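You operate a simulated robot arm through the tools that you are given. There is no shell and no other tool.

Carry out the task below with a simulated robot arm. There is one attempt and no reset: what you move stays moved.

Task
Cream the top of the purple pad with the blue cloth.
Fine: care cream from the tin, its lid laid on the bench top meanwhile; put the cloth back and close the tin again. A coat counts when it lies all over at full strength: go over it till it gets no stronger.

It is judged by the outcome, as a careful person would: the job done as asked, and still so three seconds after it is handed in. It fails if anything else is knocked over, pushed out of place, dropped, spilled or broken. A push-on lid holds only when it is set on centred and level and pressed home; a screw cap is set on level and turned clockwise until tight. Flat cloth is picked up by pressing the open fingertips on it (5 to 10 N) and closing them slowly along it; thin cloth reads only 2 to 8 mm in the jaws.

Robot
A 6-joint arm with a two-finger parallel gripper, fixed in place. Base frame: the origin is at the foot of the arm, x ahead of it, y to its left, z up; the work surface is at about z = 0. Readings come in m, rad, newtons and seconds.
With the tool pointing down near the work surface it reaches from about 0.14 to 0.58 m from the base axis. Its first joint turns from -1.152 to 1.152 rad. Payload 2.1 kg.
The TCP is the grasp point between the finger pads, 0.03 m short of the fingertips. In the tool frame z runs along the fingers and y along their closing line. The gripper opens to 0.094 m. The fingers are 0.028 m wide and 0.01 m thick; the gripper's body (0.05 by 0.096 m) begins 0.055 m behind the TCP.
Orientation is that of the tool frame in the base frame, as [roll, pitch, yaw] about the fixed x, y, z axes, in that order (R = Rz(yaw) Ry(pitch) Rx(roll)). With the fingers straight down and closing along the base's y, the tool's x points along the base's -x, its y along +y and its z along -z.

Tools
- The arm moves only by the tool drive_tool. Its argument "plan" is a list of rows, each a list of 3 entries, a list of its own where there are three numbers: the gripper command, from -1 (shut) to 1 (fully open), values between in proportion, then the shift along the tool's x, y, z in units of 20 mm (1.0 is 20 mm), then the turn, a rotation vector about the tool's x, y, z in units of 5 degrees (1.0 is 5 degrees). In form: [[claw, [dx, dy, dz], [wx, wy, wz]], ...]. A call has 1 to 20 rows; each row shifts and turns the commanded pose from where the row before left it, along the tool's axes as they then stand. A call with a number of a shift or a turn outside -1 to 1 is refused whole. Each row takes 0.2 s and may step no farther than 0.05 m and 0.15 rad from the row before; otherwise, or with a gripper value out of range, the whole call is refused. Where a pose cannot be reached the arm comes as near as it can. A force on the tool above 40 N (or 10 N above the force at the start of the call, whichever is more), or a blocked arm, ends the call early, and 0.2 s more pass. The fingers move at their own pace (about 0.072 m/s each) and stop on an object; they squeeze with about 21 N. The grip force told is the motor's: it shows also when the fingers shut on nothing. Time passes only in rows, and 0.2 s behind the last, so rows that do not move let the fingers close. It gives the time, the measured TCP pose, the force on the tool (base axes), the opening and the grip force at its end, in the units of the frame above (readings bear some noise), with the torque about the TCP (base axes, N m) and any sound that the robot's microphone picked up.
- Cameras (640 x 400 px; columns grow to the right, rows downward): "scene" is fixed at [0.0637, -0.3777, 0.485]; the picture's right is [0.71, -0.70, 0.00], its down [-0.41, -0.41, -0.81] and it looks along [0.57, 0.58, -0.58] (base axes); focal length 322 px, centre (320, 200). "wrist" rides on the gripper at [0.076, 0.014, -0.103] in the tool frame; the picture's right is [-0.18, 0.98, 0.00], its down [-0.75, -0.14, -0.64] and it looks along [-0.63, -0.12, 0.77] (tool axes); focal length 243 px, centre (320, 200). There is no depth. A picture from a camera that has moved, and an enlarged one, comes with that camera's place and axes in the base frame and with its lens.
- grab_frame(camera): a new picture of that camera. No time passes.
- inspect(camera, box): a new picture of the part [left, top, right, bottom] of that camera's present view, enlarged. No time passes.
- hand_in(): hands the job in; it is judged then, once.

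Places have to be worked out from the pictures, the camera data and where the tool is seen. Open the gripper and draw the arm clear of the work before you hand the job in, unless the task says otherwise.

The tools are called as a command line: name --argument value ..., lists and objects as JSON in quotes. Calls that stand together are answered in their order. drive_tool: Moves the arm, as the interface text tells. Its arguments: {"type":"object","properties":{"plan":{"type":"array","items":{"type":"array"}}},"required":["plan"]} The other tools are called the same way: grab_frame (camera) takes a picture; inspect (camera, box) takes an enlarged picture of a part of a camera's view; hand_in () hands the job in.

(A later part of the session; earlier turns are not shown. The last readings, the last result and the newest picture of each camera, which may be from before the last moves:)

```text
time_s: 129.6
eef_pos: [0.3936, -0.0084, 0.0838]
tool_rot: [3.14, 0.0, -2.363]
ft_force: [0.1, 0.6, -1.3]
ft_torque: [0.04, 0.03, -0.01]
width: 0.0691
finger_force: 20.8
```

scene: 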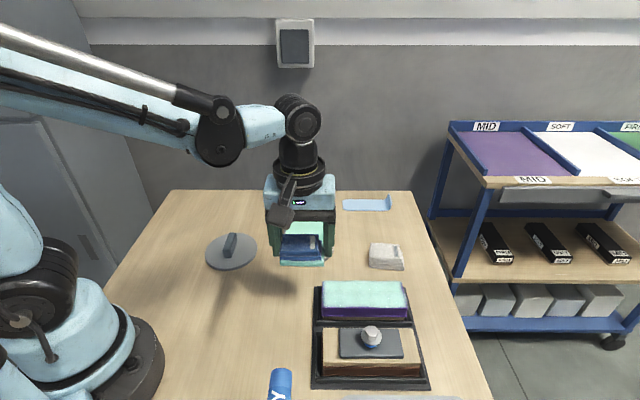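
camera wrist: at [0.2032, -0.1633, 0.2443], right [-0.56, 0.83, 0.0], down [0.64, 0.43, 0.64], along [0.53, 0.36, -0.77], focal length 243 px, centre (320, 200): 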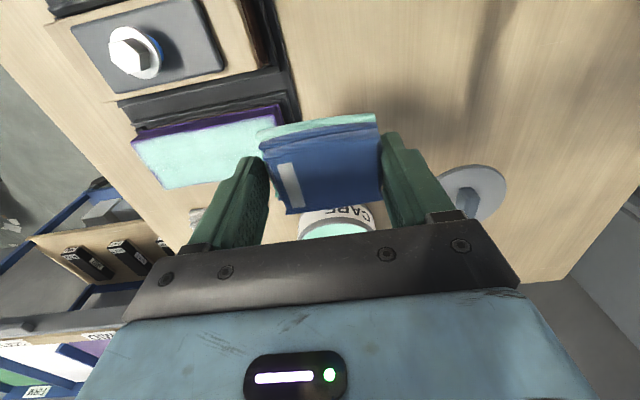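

drive_tool --plan '[[-0.2, [0, 0, 0.05], [0, 0, 0]], [-0.2, [0, 0, 0.05], [0, 0, 0]]]'

```text
time_s: 130.2
eef_pos: [0.3942, -0.0072, 0.0829]
tool_rot: [-3.141, 0.0, -2.362]
ft_force: [0.0, -1.2, 0.2]
ft_torque: [0.0, -0.02, 0.01]
width: 0.0687
finger_force: 20.8
```

drive_tool --plan '[[-0.2, [0, 0, 0.04], [0, 0, 0]], [-0.2, [0, 0, 0.03], [0, 0, 0]]]'

```text
time_s: 130.8
eef_pos: [0.3924, -0.0069, 0.0803]
tool_rot: [3.141, -0.001, -2.361]
ft_force: [0.0, -0.8, -0.6]
ft_torque: [0.04, -0.02, 0.01]
width: 0.069
finger_force: 20.9
```

drive_tool --plan '[[-0.2, [0, 0, 0.03], [0, 0, 0]]]'

inspect --camera "scene" --box '[285, 200, 345, 260]'

```text
time_s: 131.2
eef_pos: [0.3918, -0.0069, 0.0803]
tool_rot: [3.141, -0.001, -2.362]
ft_force: [0.8, 0.4, -0.9]
ft_torque: [0.02, 0.0, -0.02]
width: 0.0688
finger_force: 21.5
```

```text
6.67 times, centred on (315, 230) of scene
camera zoom: at [0.0637, -0.3777, 0.485], right [0.71, -0.7, 0.0], down [-0.41, -0.41, -0.81], along [0.57, 0.58, -0.58], focal length 2146 px, centre (353, 0)
```

zoom: 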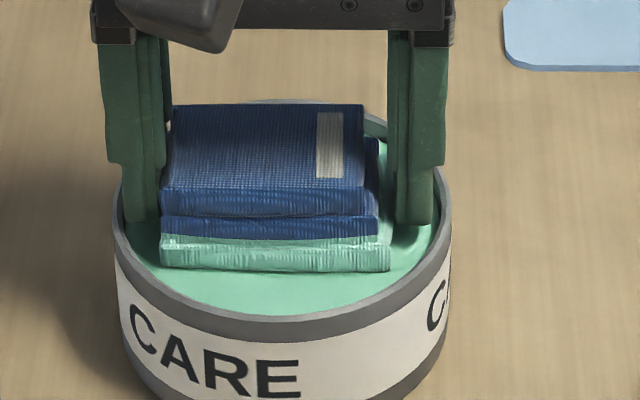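

drive_tool --plan '[[-0.2, [0, 0, 0.025], [0, 0, 0]]]'

```text
time_s: 131.6
eef_pos: [0.3926, -0.0081, 0.0807]
tool_rot: [-3.141, 0.001, -2.361]
ft_force: [-1.3, -0.2, 10.3]
ft_torque: [0.02, 0.06, 0.03]
width: 0.0688
finger_force: 20.9
```

Contact at 10 N, reloaded. I lift out and go to the +y end of the pad.

drive_tool --plan '[[-0.2, [0, 0, -0.1], [0, 0, 0]], [-0.2, [0, 0, -0.4], [0, 0, 0]], [-0.2, [0, 0, -0.7], [0, 0, 0]], [-0.2, [0, 0, -0.8], [0, 0, 0]], [-0.2, [0, 0, -0.7], [0, 0, 0]], [-0.2, [0.746, -0.273, 0], [0, 0, 0]], [-0.2, [0.746, -0.273, 0], [0, 0, 0]], [-0.2, [0.746, -0.273, 0], [0, 0, 0]], [-0.2, [0.746, -0.273, 0], [0, 0, 0]], [-0.2, [0.746, -0.273, 0], [0, 0, 0]], [-0.2, [0.746, -0.273, 0], [0, 0, 0]], [-0.2, [0.746, -0.273, 0], [0, 0, 0]], [-0.2, [0.746, -0.273, 0], [0, 0, 0]], [-0.2, [0.746, -0.273, 0], [0, 0, 0]], [-0.2, [0.746, -0.273, 0], [0, 0, 0]], [-0.2, [0, 0, 0.7], [0, 0, 0]], [-0.2, [0, 0, 0.7], [0, 0, 0]], [-0.2, [0, 0, 0.7], [0, 0, 0]], [-0.2, [0, 0, 0.4], [0, 0, 0]], [-0.2, [0, 0, 0], [0, 0, 0]]]'

inspect --camera "wrist" --box '[190, 40, 450, 220]'

```text
time_s: 135.8
eef_pos: [0.3255, -0.152, 0.0836]
tool_rot: [3.14, 0.001, -2.363]
ft_force: [-1.2, 0.1, -1.2]
ft_torque: [0.03, -0.01, -0.03]
width: 0.0688
finger_force: 21.0
```

```text
2.22 times, centred on (320, 130) of wrist
camera zoom: at [0.2617, -0.1964, 0.1868], right [-0.56, 0.83, 0.0], down [0.64, 0.43, 0.64], along [0.53, 0.36, -0.77], focal length 539 px, centre (320, 356)
```

zoom: 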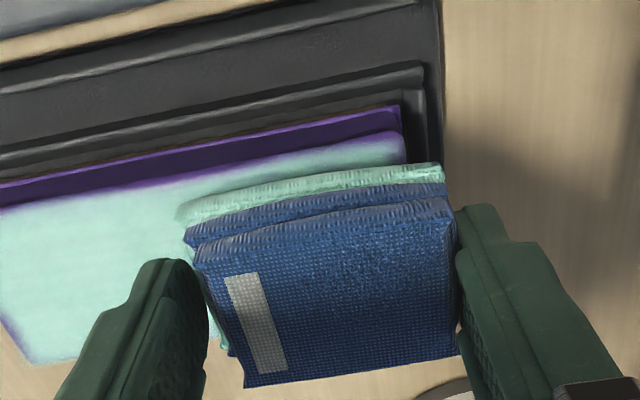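

The cloth is over the +y end. I lower to contact there.

drive_tool --plan '[[-0.2, [0, 0, 0.1], [0, 0, 0]], [-0.2, [0, 0, 0.1], [0, 0, 0]], [-0.2, [0, 0, 0.05], [0, 0, 0]], [-0.2, [0, 0, 0.03], [0, 0, 0]]]'

```text
time_s: 136.8
eef_pos: [0.3268, -0.1522, 0.0788]
tool_rot: [3.141, 0.0, -2.36]
ft_force: [0.3, 0.1, 0.4]
ft_torque: [0.01, -0.02, 0.0]
width: 0.0688
finger_force: 20.9
```

drive_tool --plan '[[-0.2, [0, 0, 0.03], [0, 0, 0]], [-0.2, [0, 0, 0.03], [0, 0, 0]]]'

```text
time_s: 137.4
eef_pos: [0.3266, -0.1512, 0.0769]
tool_rot: [3.141, 0.001, -2.361]
ft_force: [-1.2, 0.9, 23.2]
ft_torque: [0.02, 0.04, -0.03]
width: 0.0693
finger_force: 20.5
```

23 N; I ease slightly and rub across the end: toward the far side first.

drive_tool --plan '[[-0.2, [0, 0, -0.01], [0, 0, 0]], [-0.2, [-0.15, 0, 0], [0, 0, 0]], [-0.2, [-0.15, 0, 0], [0, 0, 0]], [-0.2, [-0.15, 0, 0], [0, 0, 0]], [-0.2, [-0.15, 0, 0], [0, 0, 0]]]'

```text
time_s: 138.6
eef_pos: [0.3344, -0.1424, 0.0775]
tool_rot: [-3.14, 0.001, -2.36]
ft_force: [-2.2, -2.0, 5.5]
ft_torque: [-0.07, 0.1, 0.0]
width: 0.0692
finger_force: 21.0
```

Good at 5.5 N. I rub outward and back over the end edge, then stroke toward the near side with easing.

drive_tool --plan '[[-0.2, [0, 0.15, 0.002], [0, 0, 0]], [-0.2, [0, 0.15, 0.002], [0, 0, 0]], [-0.2, [0, -0.2, 0], [0, 0, 0]], [-0.2, [0, -0.2, 0], [0, 0, 0]], [-0.2, [0, 0.2, 0], [0, 0, 0]], [-0.2, [0, 0.2, 0], [0, 0, 0]]]'

```text
time_s: 140.0
eef_pos: [0.33, -0.1383, 0.0768]
tool_rot: [-3.141, 0.001, -2.362]
ft_force: [1.2, -2.2, 6.2]
ft_torque: [-0.06, 0.0, 0.0]
width: 0.0691
finger_force: 21.2
```

drive_tool --plan '[[-0.2, [0.15, 0, -0.003], [0, 0, 0]], [-0.2, [0.15, 0, -0.003], [0, 0, 0]], [-0.2, [0.15, 0, -0.003], [0, 0, 0]], [-0.2, [0.15, 0, -0.003], [0, 0, 0]]]'

```text
time_s: 141.0
eef_pos: [0.3207, -0.1466, 0.077]
tool_rot: [-3.14, 0.0, -2.36]
ft_force: [0.3, -0.8, 0.1]
ft_torque: [0.0, 0.02, -0.01]
width: 0.069
finger_force: 20.8
```

drive_tool --plan '[[-0.2, [0, 0, 0.01], [0, 0, 0]], [-0.2, [0.1, 0, 0], [0, 0, 0]]]'

```text
time_s: 141.6
eef_pos: [0.3186, -0.1484, 0.0778]
tool_rot: [-3.142, 0.0, -2.361]
ft_force: [0.2, -0.4, -0.6]
ft_torque: [0.02, -0.01, 0.01]
width: 0.069
finger_force: 20.7
```

drive_tool --plan '[[-0.2, [0, 0, 0.012], [0, 0, 0]]]'

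```text
time_s: 142.0
eef_pos: [0.319, -0.1473, 0.0765]
tool_rot: [3.141, 0.001, -2.362]
ft_force: [-0.8, 1.2, 3.2]
ft_torque: [0.0, -0.03, 0.01]
width: 0.0689
finger_force: 20.8
```

drive_tool --plan '[[-0.2, [0.1, 0, 0.003], [0, 0, 0]], [-0.2, [0.1, 0, 0], [0, 0, 0]], [-0.2, [0.1, 0, 0], [0, 0, 0]]]'

```text
time_s: 142.8
eef_pos: [0.3152, -0.1527, 0.0768]
tool_rot: [3.141, 0.0, -2.362]
ft_force: [-0.9, -0.4, -0.5]
ft_torque: [-0.02, 0.01, 0.04]
width: 0.069
finger_force: 20.4
```

drive_tool --plan '[[-0.2, [0, 0, 0.01], [0, 0, 0]], [-0.2, [0, 0.1, 0], [0, 0, 0]]]'

```text
time_s: 143.4
eef_pos: [0.315, -0.151, 0.076]
tool_rot: [-3.14, 0.001, -2.361]
ft_force: [3.7, -4.1, 11.7]
ft_torque: [-0.07, -0.1, -0.03]
width: 0.0693
finger_force: 20.3
```

12 N at the near corner of the +y end. I rub back and forth there, then run the near lane toward -y.

drive_tool --plan '[[-0.2, [0, -0.2, -0.002], [0, 0, 0]], [-0.2, [0, -0.2, 0], [0, 0, 0]], [-0.2, [0, 0.2, 0], [0, 0, 0]], [-0.2, [0, 0.2, 0], [0, 0, 0]], [-0.2, [0.1, 0, -0.003], [0, 0, 0]], [-0.2, [0, -0.2, 0], [0, 0, 0]], [-0.2, [0, -0.2, 0], [0, 0, 0]], [-0.2, [0, -0.2, 0], [0, 0, 0]], [-0.2, [0, -0.2, 0], [0, 0, 0]], [-0.2, [0, -0.2, 0], [0, 0, 0]]]'

inspect --camera "scene" --box '[290, 230, 450, 340]'

inspect --camera "wrist" --box '[190, 40, 450, 220]'

```text
time_s: 145.6
eef_pos: [0.3274, -0.1669, 0.0765]
tool_rot: [-3.14, 0.0, -2.362]
ft_force: [-2.0, 4.1, 8.9]
ft_torque: [0.33, 0.33, 0.0]
width: 0.0693
finger_force: 20.9
```

```text
3.64 times, centred on (370, 285) of scene
camera zoom: at [0.0636, -0.3777, 0.485], right [0.71, -0.7, 0.0], down [-0.41, -0.41, -0.81], along [0.57, 0.58, -0.58], focal length 1171 px, centre (138, -109)
```

zoom: 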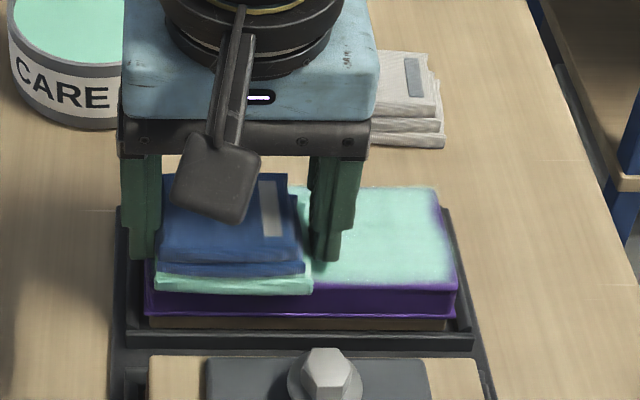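

```text
2.22 times, centred on (320, 130) of wrist
camera zoom: at [0.262, -0.2112, 0.1799], right [-0.56, 0.83, 0.0], down [0.63, 0.43, 0.64], along [0.53, 0.36, -0.77], focal length 539 px, centre (320, 356)
```

zoom: 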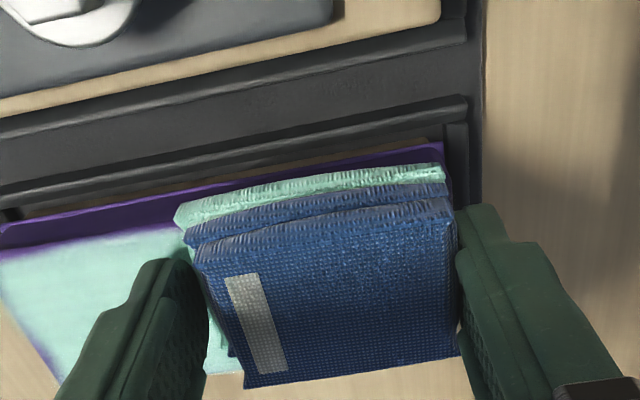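

drive_tool --plan '[[-0.2, [0, -0.2, 0], [0, 0, 0]], [-0.2, [0, -0.2, 0], [0, 0, 0]], [-0.2, [0, -0.2, 0], [0, 0, 0]], [-0.2, [0, -0.2, 0], [0, 0, 0]], [-0.2, [0, -0.2, 0], [0, 0, 0]], [-0.2, [0, -0.2, 0], [0, 0, 0]], [-0.2, [0, -0.2, 0], [0, 0, 0]], [-0.2, [0, -0.2, 0], [0, 0, 0]]]'

```text
time_s: 147.4
eef_pos: [0.3491, -0.1905, 0.0768]
tool_rot: [3.139, -0.001, -2.361]
ft_force: [-0.1, 0.4, -0.1]
ft_torque: [0.01, 0.02, 0.03]
width: 0.0692
finger_force: 20.9
```

Contact faded mid-lane; I lower slightly and continue.

drive_tool --plan '[[-0.2, [0, 0, 0.01], [0, 0, 0]], [-0.2, [0, -0.15, 0], [0, 0, 0]], [-0.2, [0, -0.15, 0], [0, 0, 0]]]'

```text
time_s: 148.2
eef_pos: [0.3526, -0.1938, 0.0775]
tool_rot: [3.14, 0.001, -2.362]
ft_force: [-1.9, 2.2, 3.6]
ft_torque: [0.04, 0.06, -0.01]
width: 0.0692
finger_force: 21.4
```

drive_tool --plan '[[-0.2, [0, -0.2, 0.003], [0, 0, 0]], [-0.2, [0, -0.2, 0], [0, 0, 0]], [-0.2, [0, -0.2, 0], [0, 0, 0]], [-0.2, [0, -0.2, 0], [0, 0, 0]], [-0.2, [0, -0.2, 0], [0, 0, 0]], [-0.2, [0, -0.2, 0.004], [0, 0, 0]], [-0.2, [0, -0.2, 0.004], [0, 0, 0]], [-0.2, [0, -0.2, 0.004], [0, 0, 0]]]'

```text
time_s: 150.0
eef_pos: [0.3771, -0.2171, 0.0765]
tool_rot: [3.139, 0.001, -2.361]
ft_force: [-10.2, 10.1, 28.6]
ft_torque: [0.21, 0.13, 0.04]
width: 0.0692
finger_force: 20.7
```

Firm contact (29 N) at the -y end; I ease a little and rub across this end outward and back.

drive_tool --plan '[[-0.2, [0, 0, -0.008], [0, 0, 0]], [-0.2, [0, -0.15, 0], [0, 0, 0]], [-0.2, [0, -0.15, 0.004], [0, 0, 0]]]'

```text
time_s: 150.8
eef_pos: [0.381, -0.2209, 0.0767]
tool_rot: [3.14, 0.0, -2.359]
ft_force: [-8.6, 12.8, 30.6]
ft_torque: [0.45, 0.17, 0.07]
width: 0.069
finger_force: 20.7
```

drive_tool --plan '[[-0.2, [0, 0, -0.012], [0, 0, 0]], [-0.2, [-0.15, 0, 0], [0, 0, 0]], [-0.2, [-0.15, 0, 0], [0, 0, 0]]]'

```text
time_s: 151.6
eef_pos: [0.3861, -0.2196, 0.0762]
tool_rot: [-3.138, -0.004, -2.364]
ft_force: [-10.0, -11.3, 28.6]
ft_torque: [0.1, 0.55, 0.22]
width: 0.069
finger_force: 20.5
```

drive_tool --plan '[[-0.2, [0, 0, -0.012], [0, 0, 0]], [-0.2, [-0.15, 0, 0], [0, 0, 0]], [-0.2, [-0.15, 0, 0], [0, 0, 0]]]'

```text
time_s: 152.4
eef_pos: [0.3898, -0.212, 0.0763]
tool_rot: [-3.14, 0.002, -2.361]
ft_force: [-2.1, -1.3, 4.6]
ft_torque: [-0.1, 0.11, 0.0]
width: 0.0691
finger_force: 21.0
```

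5 N now. I carry on across the -y end to the far corner with small rubs.

drive_tool --plan '[[-0.2, [-0.15, 0, 0.003], [0, 0, 0]], [-0.2, [-0.15, 0, 0.003], [0, 0, 0]], [-0.2, [0, 0.2, 0], [0, 0, 0]], [-0.2, [0, 0.2, 0], [0, 0, 0]], [-0.2, [0, -0.2, 0.002], [0, 0, 0]], [-0.2, [0, -0.2, 0.002], [0, 0, 0]]]'

inspect --camera "wrist" --box '[190, 40, 450, 220]'

```text
time_s: 153.8
eef_pos: [0.3928, -0.2078, 0.0767]
tool_rot: [3.138, -0.001, -2.36]
ft_force: [-9.0, 11.2, 28.4]
ft_torque: [0.19, 0.18, -0.03]
width: 0.0691
finger_force: 21.2
```

```text
2.22 times, centred on (320, 130) of wrist
camera zoom: at [0.3285, -0.2527, 0.1798], right [-0.56, 0.83, 0.0], down [0.64, 0.43, 0.64], along [0.53, 0.36, -0.77], focal length 539 px, centre (320, 356)
```

zoom: 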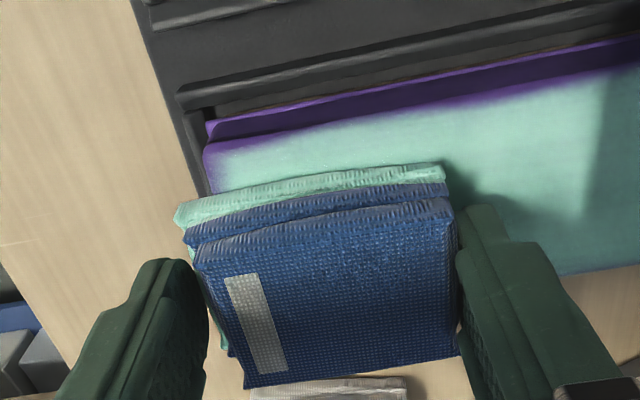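

The -y end is fuller now. I ease off and run the far lane back to the +y end.

drive_tool --plan '[[-0.2, [-0.15, 0, -0.012], [0, 0, 0]], [-0.2, [-0.1, 0.1, 0], [0, 0, 0]], [-0.2, [0, 0.2, 0], [0, 0, 0]], [-0.2, [0, 0.2, 0], [0, 0, 0]], [-0.2, [0, 0.2, 0], [0, 0, 0]], [-0.2, [0, 0.2, 0], [0, 0, 0]], [-0.2, [0, 0.2, 0], [0, 0, 0]], [-0.2, [0, 0.2, 0], [0, 0, 0]]]'

```text
time_s: 155.6
eef_pos: [0.3784, -0.1866, 0.0758]
tool_rot: [-3.141, 0.001, -2.361]
ft_force: [1.2, -1.1, 5.2]
ft_torque: [-0.14, -0.16, -0.03]
width: 0.0689
finger_force: 20.9
```

drive_tool --plan '[[-0.2, [0, 0.2, 0], [0, 0, 0]], [-0.2, [0, 0.2, 0], [0, 0, 0]], [-0.2, [0, 0.2, 0], [0, 0, 0]], [-0.2, [0, 0.2, 0], [0, 0, 0]], [-0.2, [0, 0.2, 0], [0, 0, 0]], [-0.2, [0, 0.2, 0], [0, 0, 0]], [-0.2, [0, 0.2, 0], [0, 0, 0]], [-0.2, [0, 0.2, 0], [0, 0, 0]], [-0.2, [0, 0.2, 0], [0, 0, 0]]]'

```text
time_s: 157.6
eef_pos: [0.3531, -0.1605, 0.0785]
tool_rot: [3.141, 0.0, -2.361]
ft_force: [1.7, -2.0, 4.9]
ft_torque: [-0.01, -0.04, -0.01]
width: 0.069
finger_force: 21.2
```

drive_tool --plan '[[-0.2, [0, 0.2, 0], [0, 0, 0]], [-0.2, [0, 0.2, 0], [0, 0, 0]], [-0.2, [0, 0.2, 0], [0, 0, 0]], [-0.2, [0, 0.2, 0.003], [0, 0, 0]], [-0.2, [0, 0.2, 0.003], [0, 0, 0]], [-0.2, [0, 0.2, 0.003], [0, 0, 0]], [-0.2, [0, 0.15, 0.003], [0, 0, 0]]]'

```text
time_s: 159.2
eef_pos: [0.335, -0.143, 0.0763]
tool_rot: [-3.138, 0.002, -2.363]
ft_force: [11.0, -9.9, 32.2]
ft_torque: [-0.23, -0.15, 0.07]
width: 0.0689
finger_force: 21.3
```

The +y far corner gets firm pressure too. I ease, finish the last few millimetres, lift off and move away to inspect.

drive_tool --plan '[[-0.2, [0, 0, -0.014], [0, 0, 0]], [-0.2, [0, 0.15, 0], [0, 0, 0]], [-0.2, [0, 0.15, 0], [0, 0, 0]], [-0.2, [0.15, 0, -0.002], [0, 0, 0]], [-0.2, [0.15, 0, -0.002], [0, 0, 0]], [-0.2, [0.15, 0, -0.002], [0, 0, 0]], [-0.2, [0, 0, -0.2], [0, 0, 0]], [-0.2, [0, 0, -0.6], [0, 0, 0]], [-0.2, [0, 0.3, -0.8], [0, 0, 0]], [-0.2, [0, 0.8, -0.8], [0, 0, 0]], [-0.2, [0, 0.8, -0.8], [0, 0, 0]], [-0.2, [0, 0.8, 0], [0, 0, 0]], [-0.2, [0, 0.8, 0], [0, 0, 0]], [-0.2, [0, 0, 0], [0, 0, 0]]]'

inspect --camera "scene" --box '[315, 275, 365, 320]'

inspect --camera "scene" --box '[370, 275, 420, 320]'

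inspect --camera "wrist" --box '[70, 30, 330, 180]'

```text
time_s: 160.3
eef_pos: [0.3282, -0.1395, 0.0766]
tool_rot: [-3.14, 0.005, -2.358]
ft_force: [0.1, 1.6, 16.5]
ft_torque: [-0.3, 0.2, -0.02]
width: 0.0691
finger_force: 21.3
stopped in row 5: the force on the tool passed its limit at 47 N (the readings are from after the stop); the commanded pose is now the measured one
```

```text
8.89 times, centred on (340, 298) of scene
camera zoom: at [0.0636, -0.3777, 0.4851], right [0.71, -0.7, 0.0], down [-0.41, -0.42, -0.81], along [0.57, 0.58, -0.58], focal length 2862 px, centre (142, -667)
```

zoom: 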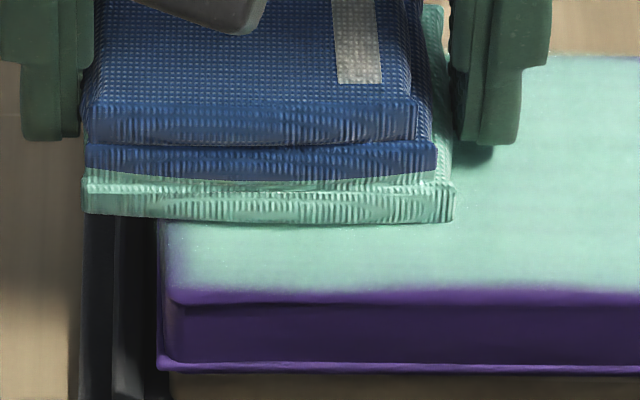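

```text
8.89 times, centred on (395, 298) of scene
camera zoom: at [0.0636, -0.3777, 0.4851], right [0.71, -0.7, 0.0], down [-0.41, -0.42, -0.81], along [0.57, 0.58, -0.58], focal length 2862 px, centre (-347, -667)
```

zoom: 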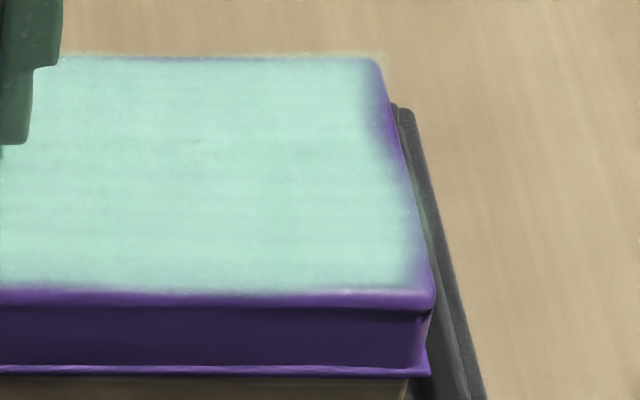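

```text
2.46 times, centred on (200, 105) of wrist
camera zoom: at [0.2631, -0.1842, 0.1793], right [-0.56, 0.83, 0.0], down [0.63, 0.43, 0.65], along [0.53, 0.37, -0.76], focal length 597 px, centre (615, 434)
```

zoom: 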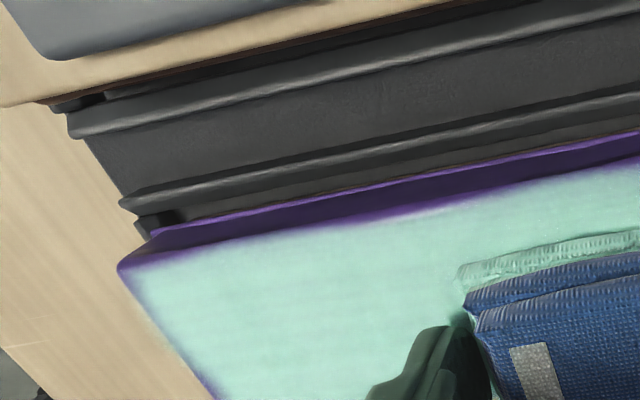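

The stroke toward the base dug in and the arm stopped itself; nothing has shifted. The -y end looks exactly as before the heavy rubbing, which suggests it is saturated. I lift and take a close look from above.

drive_tool --plan '[[-0.2, [0, 0, -0.1], [0, 0, 0]], [-0.2, [0, 0, -0.5], [0, 0, 0]], [-0.2, [0, 0, -0.8], [0, 0, 0]], [-0.2, [0, 0, -0.8], [0, 0, 0]], [-0.2, [0, 0, -0.8], [0, 0, 0]], [-0.2, [0, 0, -0.7], [0, 0, 0]], [-0.2, [-0.355, -0.695, 0], [0, 0, 0]], [-0.2, [-0.355, -0.695, 0], [0, 0, 0]], [-0.2, [-0.355, -0.695, 0], [0, 0, 0]], [-0.2, [-0.355, -0.695, 0], [0, 0, 0]], [-0.2, [0, 0, 0], [0, 0, 0]]]'

inspect --camera "wrist" --box '[220, 0, 420, 125]'

inspect --camera "scene" --box '[300, 250, 440, 340]'

```text
time_s: 162.8
eef_pos: [0.3885, -0.1589, 0.1504]
tool_rot: [-3.141, 0.009, -2.358]
ft_force: [-0.7, 0.2, 0.2]
ft_torque: [0.01, 0.0, 0.0]
width: 0.069
finger_force: 21.2
```

```text
3.20 times, centred on (320, 62) of wrist
camera zoom: at [0.322, -0.2048, 0.2524], right [-0.56, 0.83, 0.0], down [0.63, 0.43, 0.65], along [0.53, 0.37, -0.76], focal length 776 px, centre (320, 640)
```

zoom: 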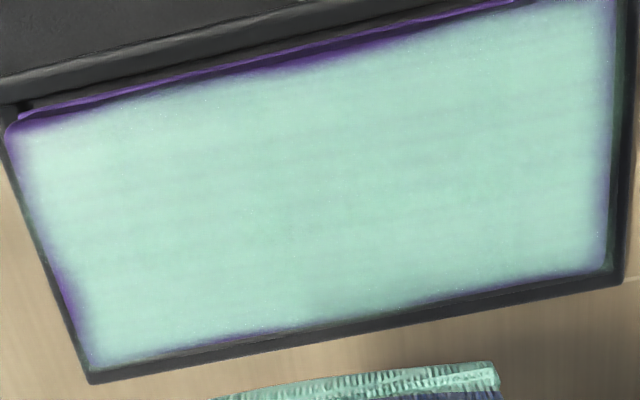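

```text
4.44 times, centred on (370, 295) of scene
camera zoom: at [0.0637, -0.3777, 0.485], right [0.71, -0.7, 0.0], down [-0.41, -0.41, -0.81], along [0.57, 0.58, -0.58], focal length 1431 px, centre (98, -222)
```

zoom: 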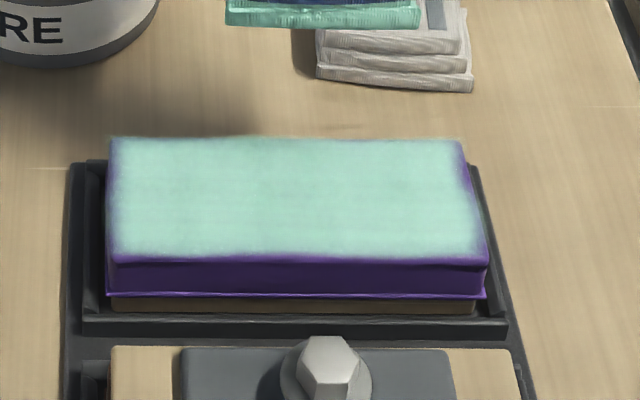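

The top is uniformly mint; only narrow irregular edge bands remain, widest on the near edge toward -y. I level the tool again (it picked up 0.5° of tilt) and do one more light pass along that near edge, then compare from this same viewpoint.

drive_tool --plan '[[-0.2, [0, 0, 0], [0.073, -0.073, 0]], [-0.2, [0.64, -0.4, 0], [0, 0, 0]], [-0.2, [0.64, -0.4, 0], [0, 0, 0]], [-0.2, [0.64, -0.4, 0], [0, 0, 0]], [-0.2, [0.63, -0.4, 0], [0, 0, 0]], [-0.2, [0, 0, 0.8], [0, 0, 0]], [-0.2, [0, 0, 0.8], [0, 0, 0]], [-0.2, [0, 0, 0.8], [0, 0, 0]], [-0.2, [0, 0, 0.7], [0, 0, 0]], [-0.2, [0, 0, 0.2], [0, 0, 0]], [-0.2, [0, 0, 0], [0, 0, 0]]]'

```text
time_s: 165.2
eef_pos: [0.3747, -0.2169, 0.0847]
tool_rot: [-3.135, 0.016, -2.36]
ft_force: [0.9, -0.1, -0.4]
ft_torque: [0.02, 0.01, 0.05]
width: 0.0688
finger_force: 20.9
```

My tilt correction went the wrong way (pitch is about the tool's own y). I correct it properly and verify.

drive_tool --plan '[[-0.2, [0, 0, 0], [-0.07, 0.18, 0]], [-0.2, [0, 0, 0], [0, 0, 0]]]'

inspect --camera "scene" --box '[290, 230, 450, 340]'

```text
time_s: 165.8
eef_pos: [0.3747, -0.2168, 0.0845]
tool_rot: [3.141, -0.003, -2.356]
ft_force: [0.8, -0.4, -0.8]
ft_torque: [-0.01, 0.0, -0.01]
width: 0.0688
finger_force: 20.4
```

```text
3.64 times, centred on (370, 285) of scene
camera zoom: at [0.0637, -0.3777, 0.485], right [0.71, -0.7, 0.0], down [-0.41, -0.41, -0.81], along [0.57, 0.58, -0.58], focal length 1171 px, centre (138, -109)
```

zoom: 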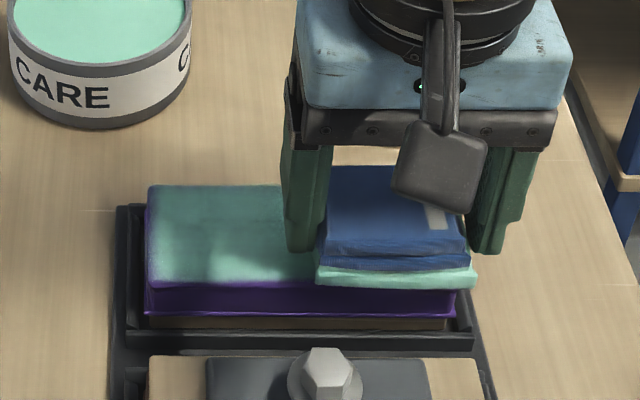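

The tool is level again. I lower to light contact at the near lane's -y end.

drive_tool --plan '[[-0.2, [0, 0, 0.15], [0, 0, 0]], [-0.2, [0, 0, 0.1], [0, 0, 0]], [-0.2, [0, 0, 0.04], [0, 0, 0]], [-0.2, [0, 0, 0.02], [0, 0, 0]]]'

```text
time_s: 166.8
eef_pos: [0.3754, -0.2165, 0.0779]
tool_rot: [3.141, -0.001, -2.357]
ft_force: [0.0, -0.4, -0.3]
ft_torque: [0.02, 0.01, -0.01]
width: 0.069
finger_force: 21.2
```

drive_tool --plan '[[-0.2, [0, 0, 0.025], [0, 0, 0]], [-0.2, [0, 0, 0.015], [0, 0, 0]]]'

```text
time_s: 167.3
eef_pos: [0.3746, -0.2165, 0.0772]
tool_rot: [3.141, -0.004, -2.359]
ft_force: [-1.2, -2.5, 5.5]
ft_torque: [0.08, -0.07, -0.01]
width: 0.0688
finger_force: 21.2
```

5.5 N. I slide out over the -y end, then along the near edge toward +y, watching the force.

drive_tool --plan '[[-0.2, [0, -0.2, 0.002], [0, 0, 0]], [-0.2, [0, -0.2, 0.002], [0, 0, 0]], [-0.2, [0, 0.2, 0], [0, 0, 0]], [-0.2, [0, 0.2, 0], [0, 0, 0]], [-0.2, [0, 0.2, 0], [0, 0, 0]], [-0.2, [0, 0.2, 0], [0, 0, 0]], [-0.2, [0, 0.2, 0], [0, 0, 0]]]'

```text
time_s: 168.9
eef_pos: [0.3658, -0.2086, 0.0769]
tool_rot: [-3.141, -0.003, -2.357]
ft_force: [5.5, -4.4, 14.0]
ft_torque: [-0.05, -0.23, -0.05]
width: 0.0688
finger_force: 20.7
```

drive_tool --plan '[[-0.2, [0, 0.2, -0.004], [0, 0, 0]], [-0.2, [0, 0.2, 0], [0, 0, 0]], [-0.2, [0, 0.2, 0], [0, 0, 0]], [-0.2, [0, 0.2, 0], [0, 0, 0]], [-0.2, [0, 0.2, 0], [0, 0, 0]], [-0.2, [0, 0.2, 0], [0, 0, 0]]]'

```text
time_s: 170.3
eef_pos: [0.3509, -0.1911, 0.0762]
tool_rot: [-3.141, -0.002, -2.358]
ft_force: [5.2, -6.3, 14.9]
ft_torque: [0.01, -0.1, -0.04]
width: 0.0688
finger_force: 21.2
```

drive_tool --plan '[[-0.2, [0, 0.2, -0.003], [0, 0, 0]], [-0.2, [0, 0.2, 0], [0, 0, 0]], [-0.2, [0, 0.2, 0], [0, 0, 0]], [-0.2, [0, 0.2, 0], [0, 0, 0]], [-0.2, [0, 0.2, 0], [0, 0, 0]], [-0.2, [0, 0.2, 0], [0, 0, 0]]]'

```text
time_s: 171.8
eef_pos: [0.3321, -0.1739, 0.078]
tool_rot: [3.141, -0.002, -2.356]
ft_force: [-0.4, -0.3, -0.5]
ft_torque: [-0.03, 0.02, 0.03]
width: 0.0689
finger_force: 20.7
```

drive_tool --plan '[[-0.2, [0, 0, 0.012], [0, 0, 0]], [-0.2, [0, 0.1, 0], [0, 0, 0]]]'

```text
time_s: 172.3
eef_pos: [0.3298, -0.1733, 0.0777]
tool_rot: [3.141, -0.002, -2.358]
ft_force: [-0.9, 0.1, -0.2]
ft_torque: [-0.02, 0.01, 0.04]
width: 0.069
finger_force: 20.5
```

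drive_tool --plan '[[-0.2, [0, 0, 0.01], [0, 0, 0]], [-0.2, [0, 0.1, 0], [0, 0, 0]]]'

```text
time_s: 172.9
eef_pos: [0.3293, -0.1712, 0.0764]
tool_rot: [-3.141, -0.001, -2.358]
ft_force: [4.7, -4.8, 11.1]
ft_torque: [0.03, -0.04, -0.03]
width: 0.0689
finger_force: 20.6
```

drive_tool --plan '[[-0.2, [0, -0.2, 0], [0, 0, 0]], [-0.2, [0, -0.2, 0], [0, 0, 0]], [-0.2, [0, 0.2, 0], [0, 0, 0]], [-0.2, [0, 0.2, 0], [0, 0, 0]], [-0.2, [0, 0.2, 0], [0, 0, 0]], [-0.2, [0, 0.2, 0], [0, 0, 0]], [-0.2, [0, 0.2, 0.002], [0, 0, 0]], [-0.2, [0, 0.2, 0.002], [0, 0, 0]], [-0.2, [0, 0.2, 0.002], [0, 0, 0]]]'

```text
time_s: 174.9
eef_pos: [0.3155, -0.1573, 0.0767]
tool_rot: [-3.138, -0.002, -2.358]
ft_force: [10.1, -8.7, 25.4]
ft_torque: [-0.09, -0.31, -0.08]
width: 0.0693
finger_force: 20.9
```

The near edge has now been gone over with firm contact. I lift and return to the same viewpoint to compare.

drive_tool --plan '[[-0.2, [0, 0, -0.05], [0, 0, 0]], [-0.2, [0, 0, -0.4], [0, 0, 0]], [-0.2, [0, 0, -0.8], [0, 0, 0]], [-0.2, [0, 0, -0.8], [0, 0, 0]], [-0.2, [0, 0, -0.8], [0, 0, 0]], [-0.2, [0, 0, -0.83], [0, 0, 0]], [-0.2, [-0.53, -0.5, 0], [0, 0, 0]], [-0.2, [-0.53, -0.5, 0], [0, 0, 0]], [-0.2, [-0.53, -0.5, 0], [0, 0, 0]], [-0.2, [-0.53, -0.5, 0], [0, 0, 0]], [-0.2, [-0.53, -0.5, 0], [0, 0, 0]], [-0.2, [0, 0, 0], [0, 0, 0]]]'

inspect --camera "wrist" --box '[220, 0, 420, 125]'

inspect --camera "scene" --box '[300, 250, 440, 340]'

inspect --camera "scene" --box '[315, 275, 365, 320]'

inspect --camera "scene" --box '[370, 275, 420, 320]'

```text
time_s: 177.6
eef_pos: [0.3873, -0.1561, 0.1495]
tool_rot: [-3.14, -0.001, -2.358]
ft_force: [0.6, 0.1, 0.0]
ft_torque: [-0.02, 0.01, -0.01]
width: 0.0691
finger_force: 20.9
```

```text
3.20 times, centred on (320, 62) of wrist
camera zoom: at [0.3238, -0.1999, 0.2533], right [-0.56, 0.83, 0.0], down [0.63, 0.43, 0.64], along [0.53, 0.36, -0.77], focal length 776 px, centre (320, 640)
```

zoom: 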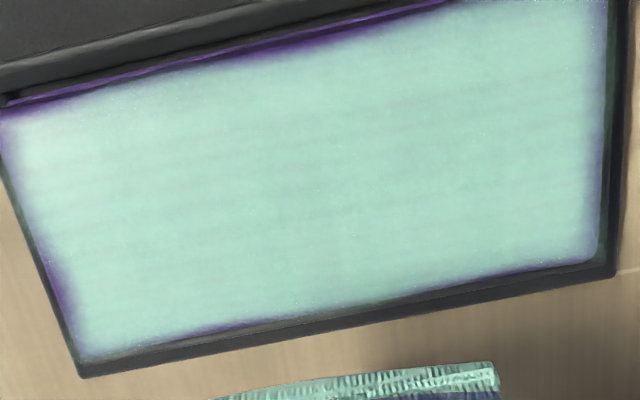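

```text
4.44 times, centred on (370, 295) of scene
camera zoom: at [0.0637, -0.3777, 0.485], right [0.71, -0.7, 0.0], down [-0.41, -0.41, -0.81], along [0.57, 0.58, -0.58], focal length 1431 px, centre (98, -222)
```

zoom: 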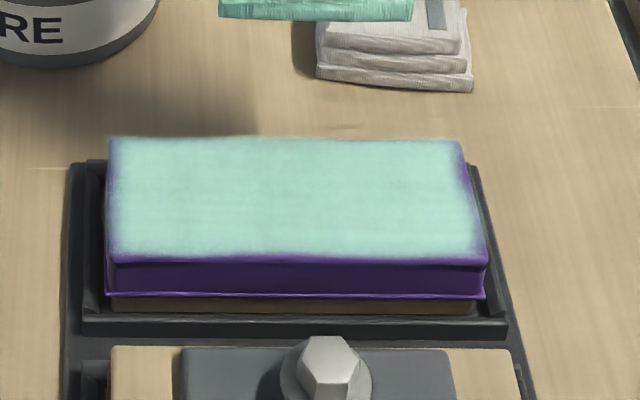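

```text
8.89 times, centred on (340, 298) of scene
camera zoom: at [0.0637, -0.3777, 0.485], right [0.71, -0.7, 0.0], down [-0.41, -0.41, -0.81], along [0.57, 0.58, -0.58], focal length 2862 px, centre (142, -667)
```

zoom: 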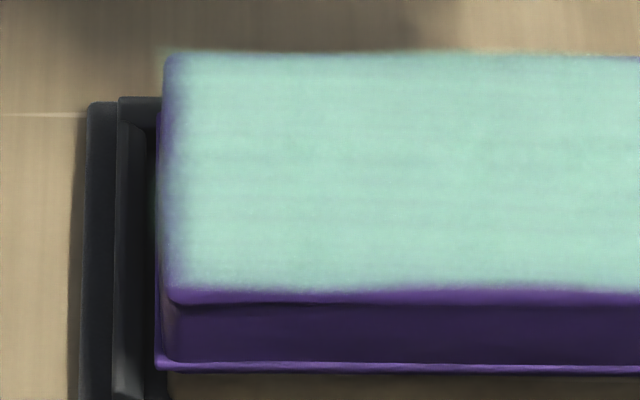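

```text
8.89 times, centred on (395, 298) of scene
camera zoom: at [0.0637, -0.3777, 0.485], right [0.71, -0.7, 0.0], down [-0.41, -0.41, -0.81], along [0.57, 0.58, -0.58], focal length 2862 px, centre (-347, -667)
```

zoom: 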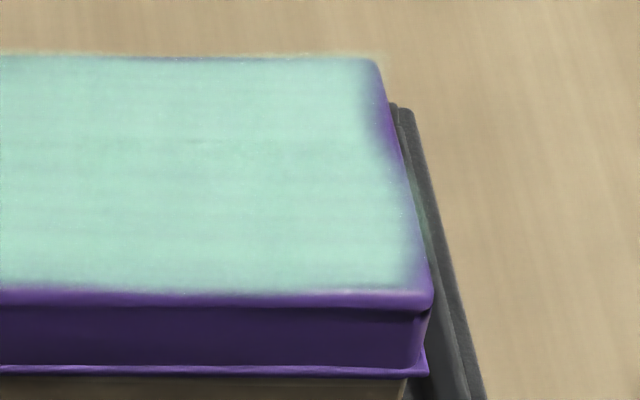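

The view is unchanged after another firm pass, so the coat is saturated all over the top. Now I take the cloth back to its place beside the white one, at (0.525, -0.0825) with its original yaw.

drive_tool --plan '[[-0.2, [0, 0, 0], [0, 0, 0.585]], [-0.2, [-0.758, -0.187, 0], [0, 0, 0]], [-0.2, [-0.758, -0.187, 0], [0, 0, 0]], [-0.2, [-0.758, -0.187, 0], [0, 0, 0]], [-0.2, [-0.758, -0.187, 0], [0, 0, 0]], [-0.2, [-0.758, -0.187, 0], [0, 0, 0]], [-0.2, [-0.758, -0.187, 0], [0, 0, 0]], [-0.2, [-0.758, -0.187, 0], [0, 0, 0]], [-0.2, [-0.758, -0.187, 0], [0, 0, 0]], [-0.2, [-0.758, -0.187, 0], [0, 0, 0]], [-0.2, [-0.758, -0.187, 0], [0, 0, 0]], [-0.2, [0, 0, 0.8], [0, 0, 0]], [-0.2, [0, 0, 0.8], [0, 0, 0]], [-0.2, [0, 0, 0.8], [0, 0, 0]], [-0.2, [0, 0, 0.8], [0, 0, 0]], [-0.2, [0, 0, 0], [0, 0, 0]]]'

grab_frame --camera "wrist"

inspect --camera "scene" --box '[320, 170, 440, 280]'

```text
time_s: 180.9
eef_pos: [0.5256, -0.0819, 0.0872]
tool_rot: [3.141, -0.003, -2.409]
ft_force: [0.9, -0.1, -1.2]
ft_torque: [-0.02, 0.05, 0.02]
width: 0.069
finger_force: 21.2
```

```text
taken
camera wrist: at [0.459, -0.1229, 0.1896], right [-0.52, 0.85, 0.0], down [0.66, 0.4, 0.64], along [0.55, 0.33, -0.77], focal length 243 px, centre (320, 200)
```

wrist: 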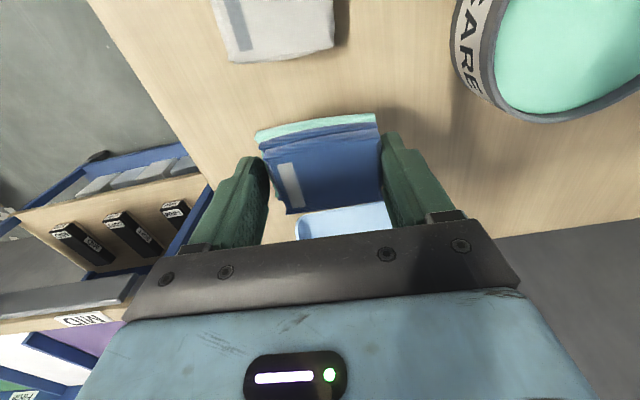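

```text
3.64 times, centred on (380, 225) of scene
camera zoom: at [0.0637, -0.3777, 0.485], right [0.71, -0.7, 0.0], down [-0.41, -0.41, -0.81], along [0.57, 0.58, -0.58], focal length 1171 px, centre (102, 109)
```

zoom: 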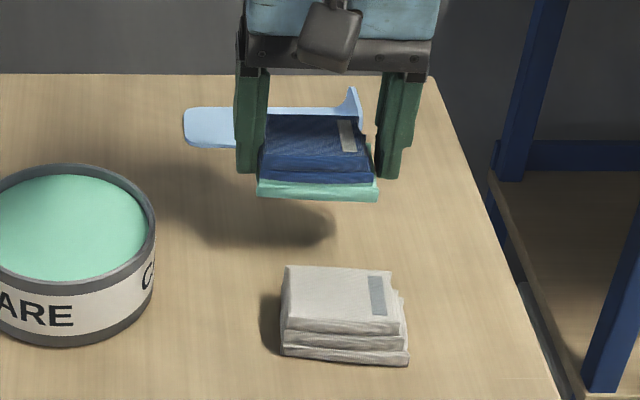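

The cloth is over its original spot, clear of the white cloth and the blue strip. I lower it gently to the bench.

drive_tool --plan '[[-0.2, [0, 0, 0.7], [0, 0, 0]], [-0.2, [0, 0, 0.7], [0, 0, 0]], [-0.2, [0, 0, 0.5], [0, 0, 0]], [-0.2, [0, 0, 0.2], [0, 0, 0]], [-0.2, [0, 0, 0.1], [0, 0, 0]], [-0.2, [0, 0, 0.05], [0, 0, 0]]]'

inspect --camera "scene" --box '[340, 190, 430, 260]'

```text
time_s: 182.3
eef_pos: [0.5255, -0.0802, 0.0412]
tool_rot: [3.141, -0.002, -2.409]
ft_force: [0.1, -0.1, -0.6]
ft_torque: [0.02, 0.05, -0.01]
width: 0.0691
finger_force: 20.6
```

```text
5.71 times, centred on (385, 225) of scene
camera zoom: at [0.0637, -0.3777, 0.485], right [0.71, -0.7, 0.0], down [-0.41, -0.41, -0.81], along [0.57, 0.58, -0.58], focal length 1840 px, centre (-51, 57)
```

zoom: 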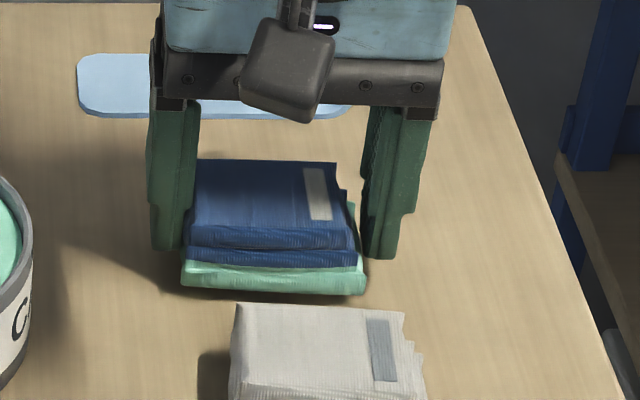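

A few millimetres to go. I continue in 1 mm steps.

drive_tool --plan '[[-0.2, [0, 0, 0.05], [0, 0, 0]], [-0.2, [0, 0, 0.05], [0, 0, 0]], [-0.2, [0, 0, 0.05], [0, 0, 0]]]'

```text
time_s: 183.2
eef_pos: [0.5269, -0.0805, 0.038]
tool_rot: [-3.141, 0.0, -2.409]
ft_force: [0.3, 0.2, -0.2]
ft_torque: [0.02, -0.01, 0.01]
width: 0.069
finger_force: 21.0
```

drive_tool --plan '[[-0.2, [0, 0, 0.05], [0, 0, 0]], [-0.2, [0, 0, 0.04], [0, 0, 0]]]'

```text
time_s: 183.8
eef_pos: [0.5264, -0.0815, 0.0358]
tool_rot: [3.141, -0.002, -2.408]
ft_force: [-0.8, -0.3, -0.3]
ft_torque: [-0.01, -0.02, 0.04]
width: 0.0689
finger_force: 20.8
```

drive_tool --plan '[[-0.2, [0, 0, 0.04], [0, 0, 0]]]'

inspect --camera "scene" --box '[340, 190, 430, 260]'

```text
time_s: 184.2
eef_pos: [0.5257, -0.0817, 0.0359]
tool_rot: [3.14, -0.001, -2.408]
ft_force: [-0.1, -0.2, -0.2]
ft_torque: [0.0, -0.01, 0.02]
width: 0.0688
finger_force: 20.9
```

```text
5.71 times, centred on (385, 225) of scene
camera zoom: at [0.0637, -0.3777, 0.485], right [0.71, -0.7, 0.0], down [-0.41, -0.41, -0.81], along [0.57, 0.58, -0.58], focal length 1840 px, centre (-51, 57)
```

zoom: 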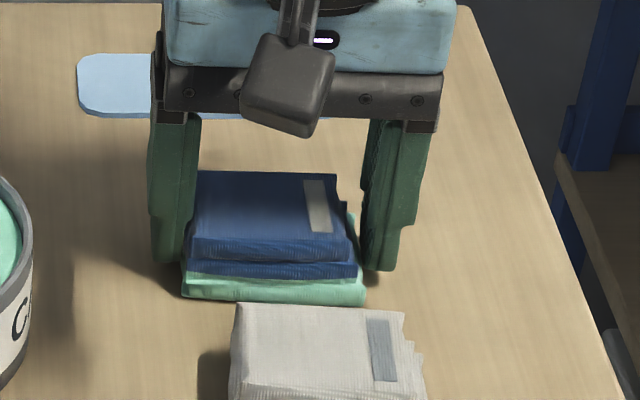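

Almost on the bench. A couple more fine steps until contact shows.

drive_tool --plan '[[-0.2, [0, 0, 0.03], [0, 0, 0]]]'

```text
time_s: 184.6
eef_pos: [0.5258, -0.0815, 0.0352]
tool_rot: [3.141, -0.002, -2.408]
ft_force: [-0.2, 0.2, -0.1]
ft_torque: [0.04, -0.01, -0.02]
width: 0.0691
finger_force: 20.9
```

drive_tool --plan '[[-0.2, [0, 0, 0.03], [0, 0, 0]]]'

```text
time_s: 184.9
eef_pos: [0.5254, -0.0808, 0.0345]
tool_rot: [-3.141, 0.001, -2.41]
ft_force: [0.9, -1.1, 9.0]
ft_torque: [0.1, 0.05, -0.01]
width: 0.0688
finger_force: 20.6
```

On the bench (9 N). I ease 0.3 mm, open the fingers fully, and rise straight up.

drive_tool --plan '[[-0.2, [0, 0, -0.01], [0, 0, 0]], [0.4, [0, 0, 0], [0, 0, 0]], [0.5, [0, 0, 0], [0, 0, 0]], [0.6, [0, 0, 0], [0, 0, 0]], [0.8, [0, 0, 0], [0, 0, 0]], [1, [0, 0, 0], [0, 0, 0]], [1, [0, 0, 0], [0, 0, 0]], [1, [0, 0, -0.2], [0, 0, 0]], [1, [0, 0, -0.6], [0, 0, 0]], [1, [0, 0, -0.9], [0, 0, 0]], [1, [0, 0, -0.9], [0, 0, 0]], [1, [0, 0, -0.9], [0, 0, 0]], [1, [0, 0, -0.9], [0, 0, 0]], [1, [0, 0, -0.9], [0, 0, 0]], [1, [0, 0, -0.9], [0, 0, 0]], [1, [0, 0, 0], [0, 0, 0]]]'

grab_frame --camera "scene"

grab_frame --camera "wrist"

```text
time_s: 188.3
eef_pos: [0.5264, -0.0807, 0.1577]
tool_rot: [-3.14, -0.002, -2.408]
ft_force: [0.3, 0.9, -0.2]
ft_torque: [0.02, -0.02, -0.02]
width: 0.0941
finger_force: 0.0
```

```text
taken
```

scene: 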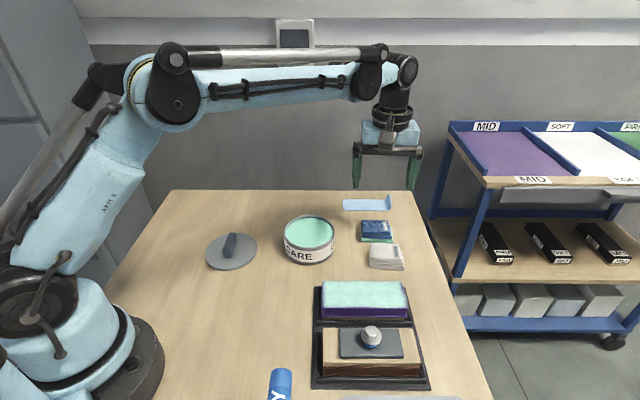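

```text
taken
camera wrist: at [0.4588, -0.1222, 0.2619], right [-0.52, 0.85, 0.0], down [0.66, 0.4, 0.64], along [0.55, 0.33, -0.77], focal length 243 px, centre (320, 200)
```

wrist: 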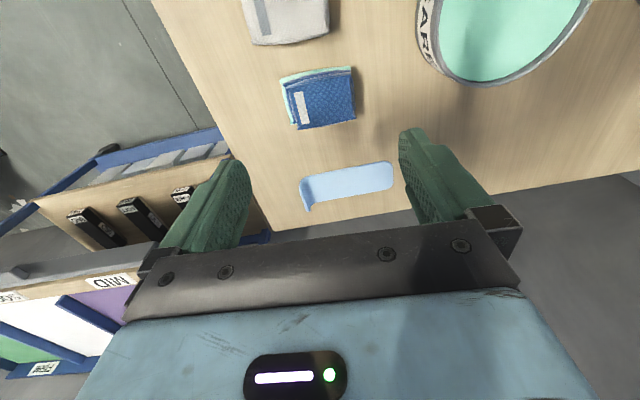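

The cloth is back in its place. With the hand free, I check the coat from above once more before closing the tin.

drive_tool --plan '[[1, [0.8, 0.16, 0], [0, 0, 0]], [1, [0.8, 0.16, 0], [0, 0, 0]], [1, [0.8, 0.16, 0], [0, 0, 0]], [1, [0.8, 0.16, 0], [0, 0, 0]], [1, [0.8, 0.16, 0], [0, 0, 0]], [1, [0.8, 0.16, 0], [0, 0, 0]], [1, [0.8, 0.16, 0], [0, 0, 0]], [1, [0.8, 0.16, 0], [0, 0, 0]], [1, [0.8, 0.16, 0], [0, 0, 0]], [1, [0.8, 0.16, 0], [0, 0, 0]], [1, [0.5, 0.1, 0], [0, 0, 0]], [1, [0, 0, 0], [0, 0, 0]]]'

grab_frame --camera "wrist"

inspect --camera "wrist" --box '[210, 0, 430, 140]'

```text
time_s: 190.9
eef_pos: [0.378, -0.1698, 0.1576]
tool_rot: [3.141, -0.002, -2.408]
ft_force: [1.1, -0.4, 0.8]
ft_torque: [0.01, 0.02, 0.01]
width: 0.0939
finger_force: 0.1
```

```text
taken
camera wrist: at [0.3104, -0.2111, 0.2612], right [-0.52, 0.85, 0.0], down [0.66, 0.4, 0.64], along [0.55, 0.33, -0.77], focal length 243 px, centre (320, 200)
```

wrist: 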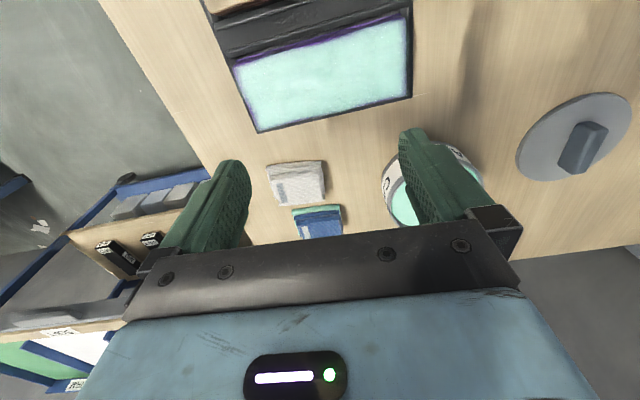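

```text
2.86 times, centred on (320, 70) of wrist
camera zoom: at [0.3104, -0.2111, 0.2612], right [-0.52, 0.85, 0.0], down [0.66, 0.4, 0.64], along [0.55, 0.33, -0.77], focal length 693 px, centre (320, 571)
```

zoom: 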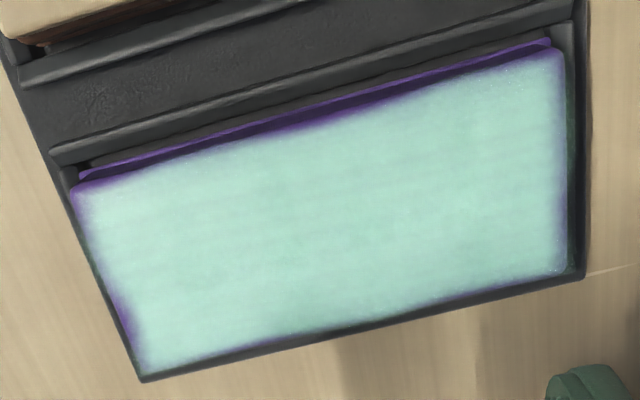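

The coat is full and uniform, unchanged by the later firm passes, so this job part is finished. Next I fetch the lid: I move over it at (0.27, 0.10) with the yaw used when laying it down.

drive_tool --plan '[[1, [0, 0, 0], [0, 0, -0.4]], [1, [-0.345, 0.842, 0], [0, 0, 0]], [1, [-0.345, 0.842, 0], [0, 0, 0]], [1, [-0.345, 0.842, 0], [0, 0, 0]], [1, [-0.345, 0.842, 0], [0, 0, 0]], [1, [-0.345, 0.842, 0], [0, 0, 0]], [1, [-0.345, 0.842, 0], [0, 0, 0]], [1, [-0.345, 0.842, 0], [0, 0, 0]], [1, [-0.345, 0.842, 0], [0, 0, 0]], [1, [-0.345, 0.842, 0], [0, 0, 0]], [1, [-0.345, 0.842, 0], [0, 0, 0]], [1, [-0.345, 0.842, 0], [0, 0, 0]], [1, [-0.345, 0.842, 0], [0, 0, 0]], [1, [-0.345, 0.842, 0], [0, 0, 0]], [1, [-0.345, 0.842, 0], [0, 0, 0]], [1, [-0.345, 0.842, 0], [0, 0, 0]], [1, [-0.345, 0.842, 0], [0, 0, 0]], [1, [0, 0, 0], [0, 0, 0]]]'

grab_frame --camera "wrist"

inspect --camera "wrist" --box '[220, 10, 420, 150]'

```text
time_s: 194.8
eef_pos: [0.2705, 0.1006, 0.1586]
tool_rot: [3.141, -0.002, -2.372]
ft_force: [0.4, 0.1, -0.1]
ft_torque: [0.06, 0.02, 0.04]
width: 0.0942
finger_force: 0.1
```

```text
taken
camera wrist: at [0.204, 0.0568, 0.2626], right [-0.55, 0.83, 0.0], down [0.64, 0.42, 0.64], along [0.53, 0.35, -0.77], focal length 243 px, centre (320, 200)
```

wrist: 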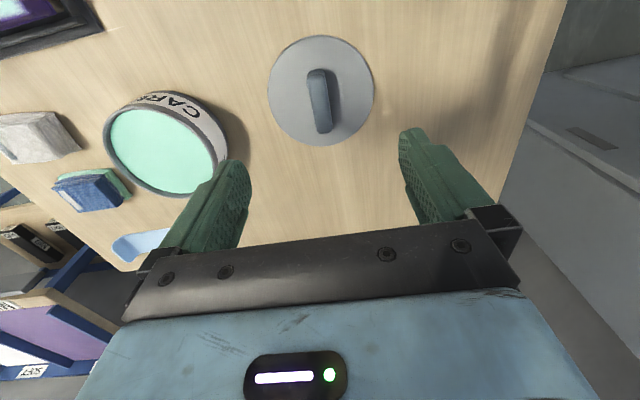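

```text
2.86 times, centred on (320, 80) of wrist
camera zoom: at [0.204, 0.0568, 0.2626], right [-0.55, 0.83, 0.0], down [0.64, 0.42, 0.64], along [0.53, 0.35, -0.77], focal length 693 px, centre (320, 543)
```

zoom: 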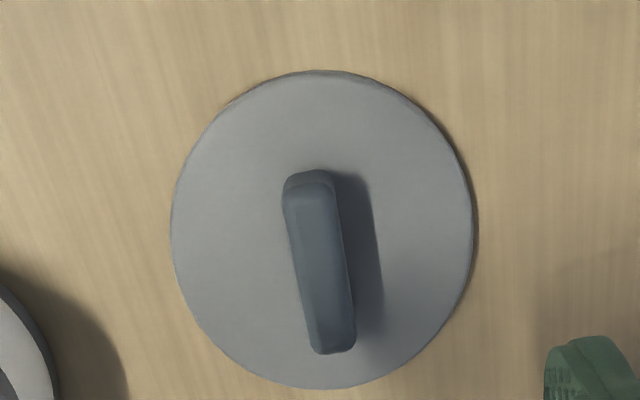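

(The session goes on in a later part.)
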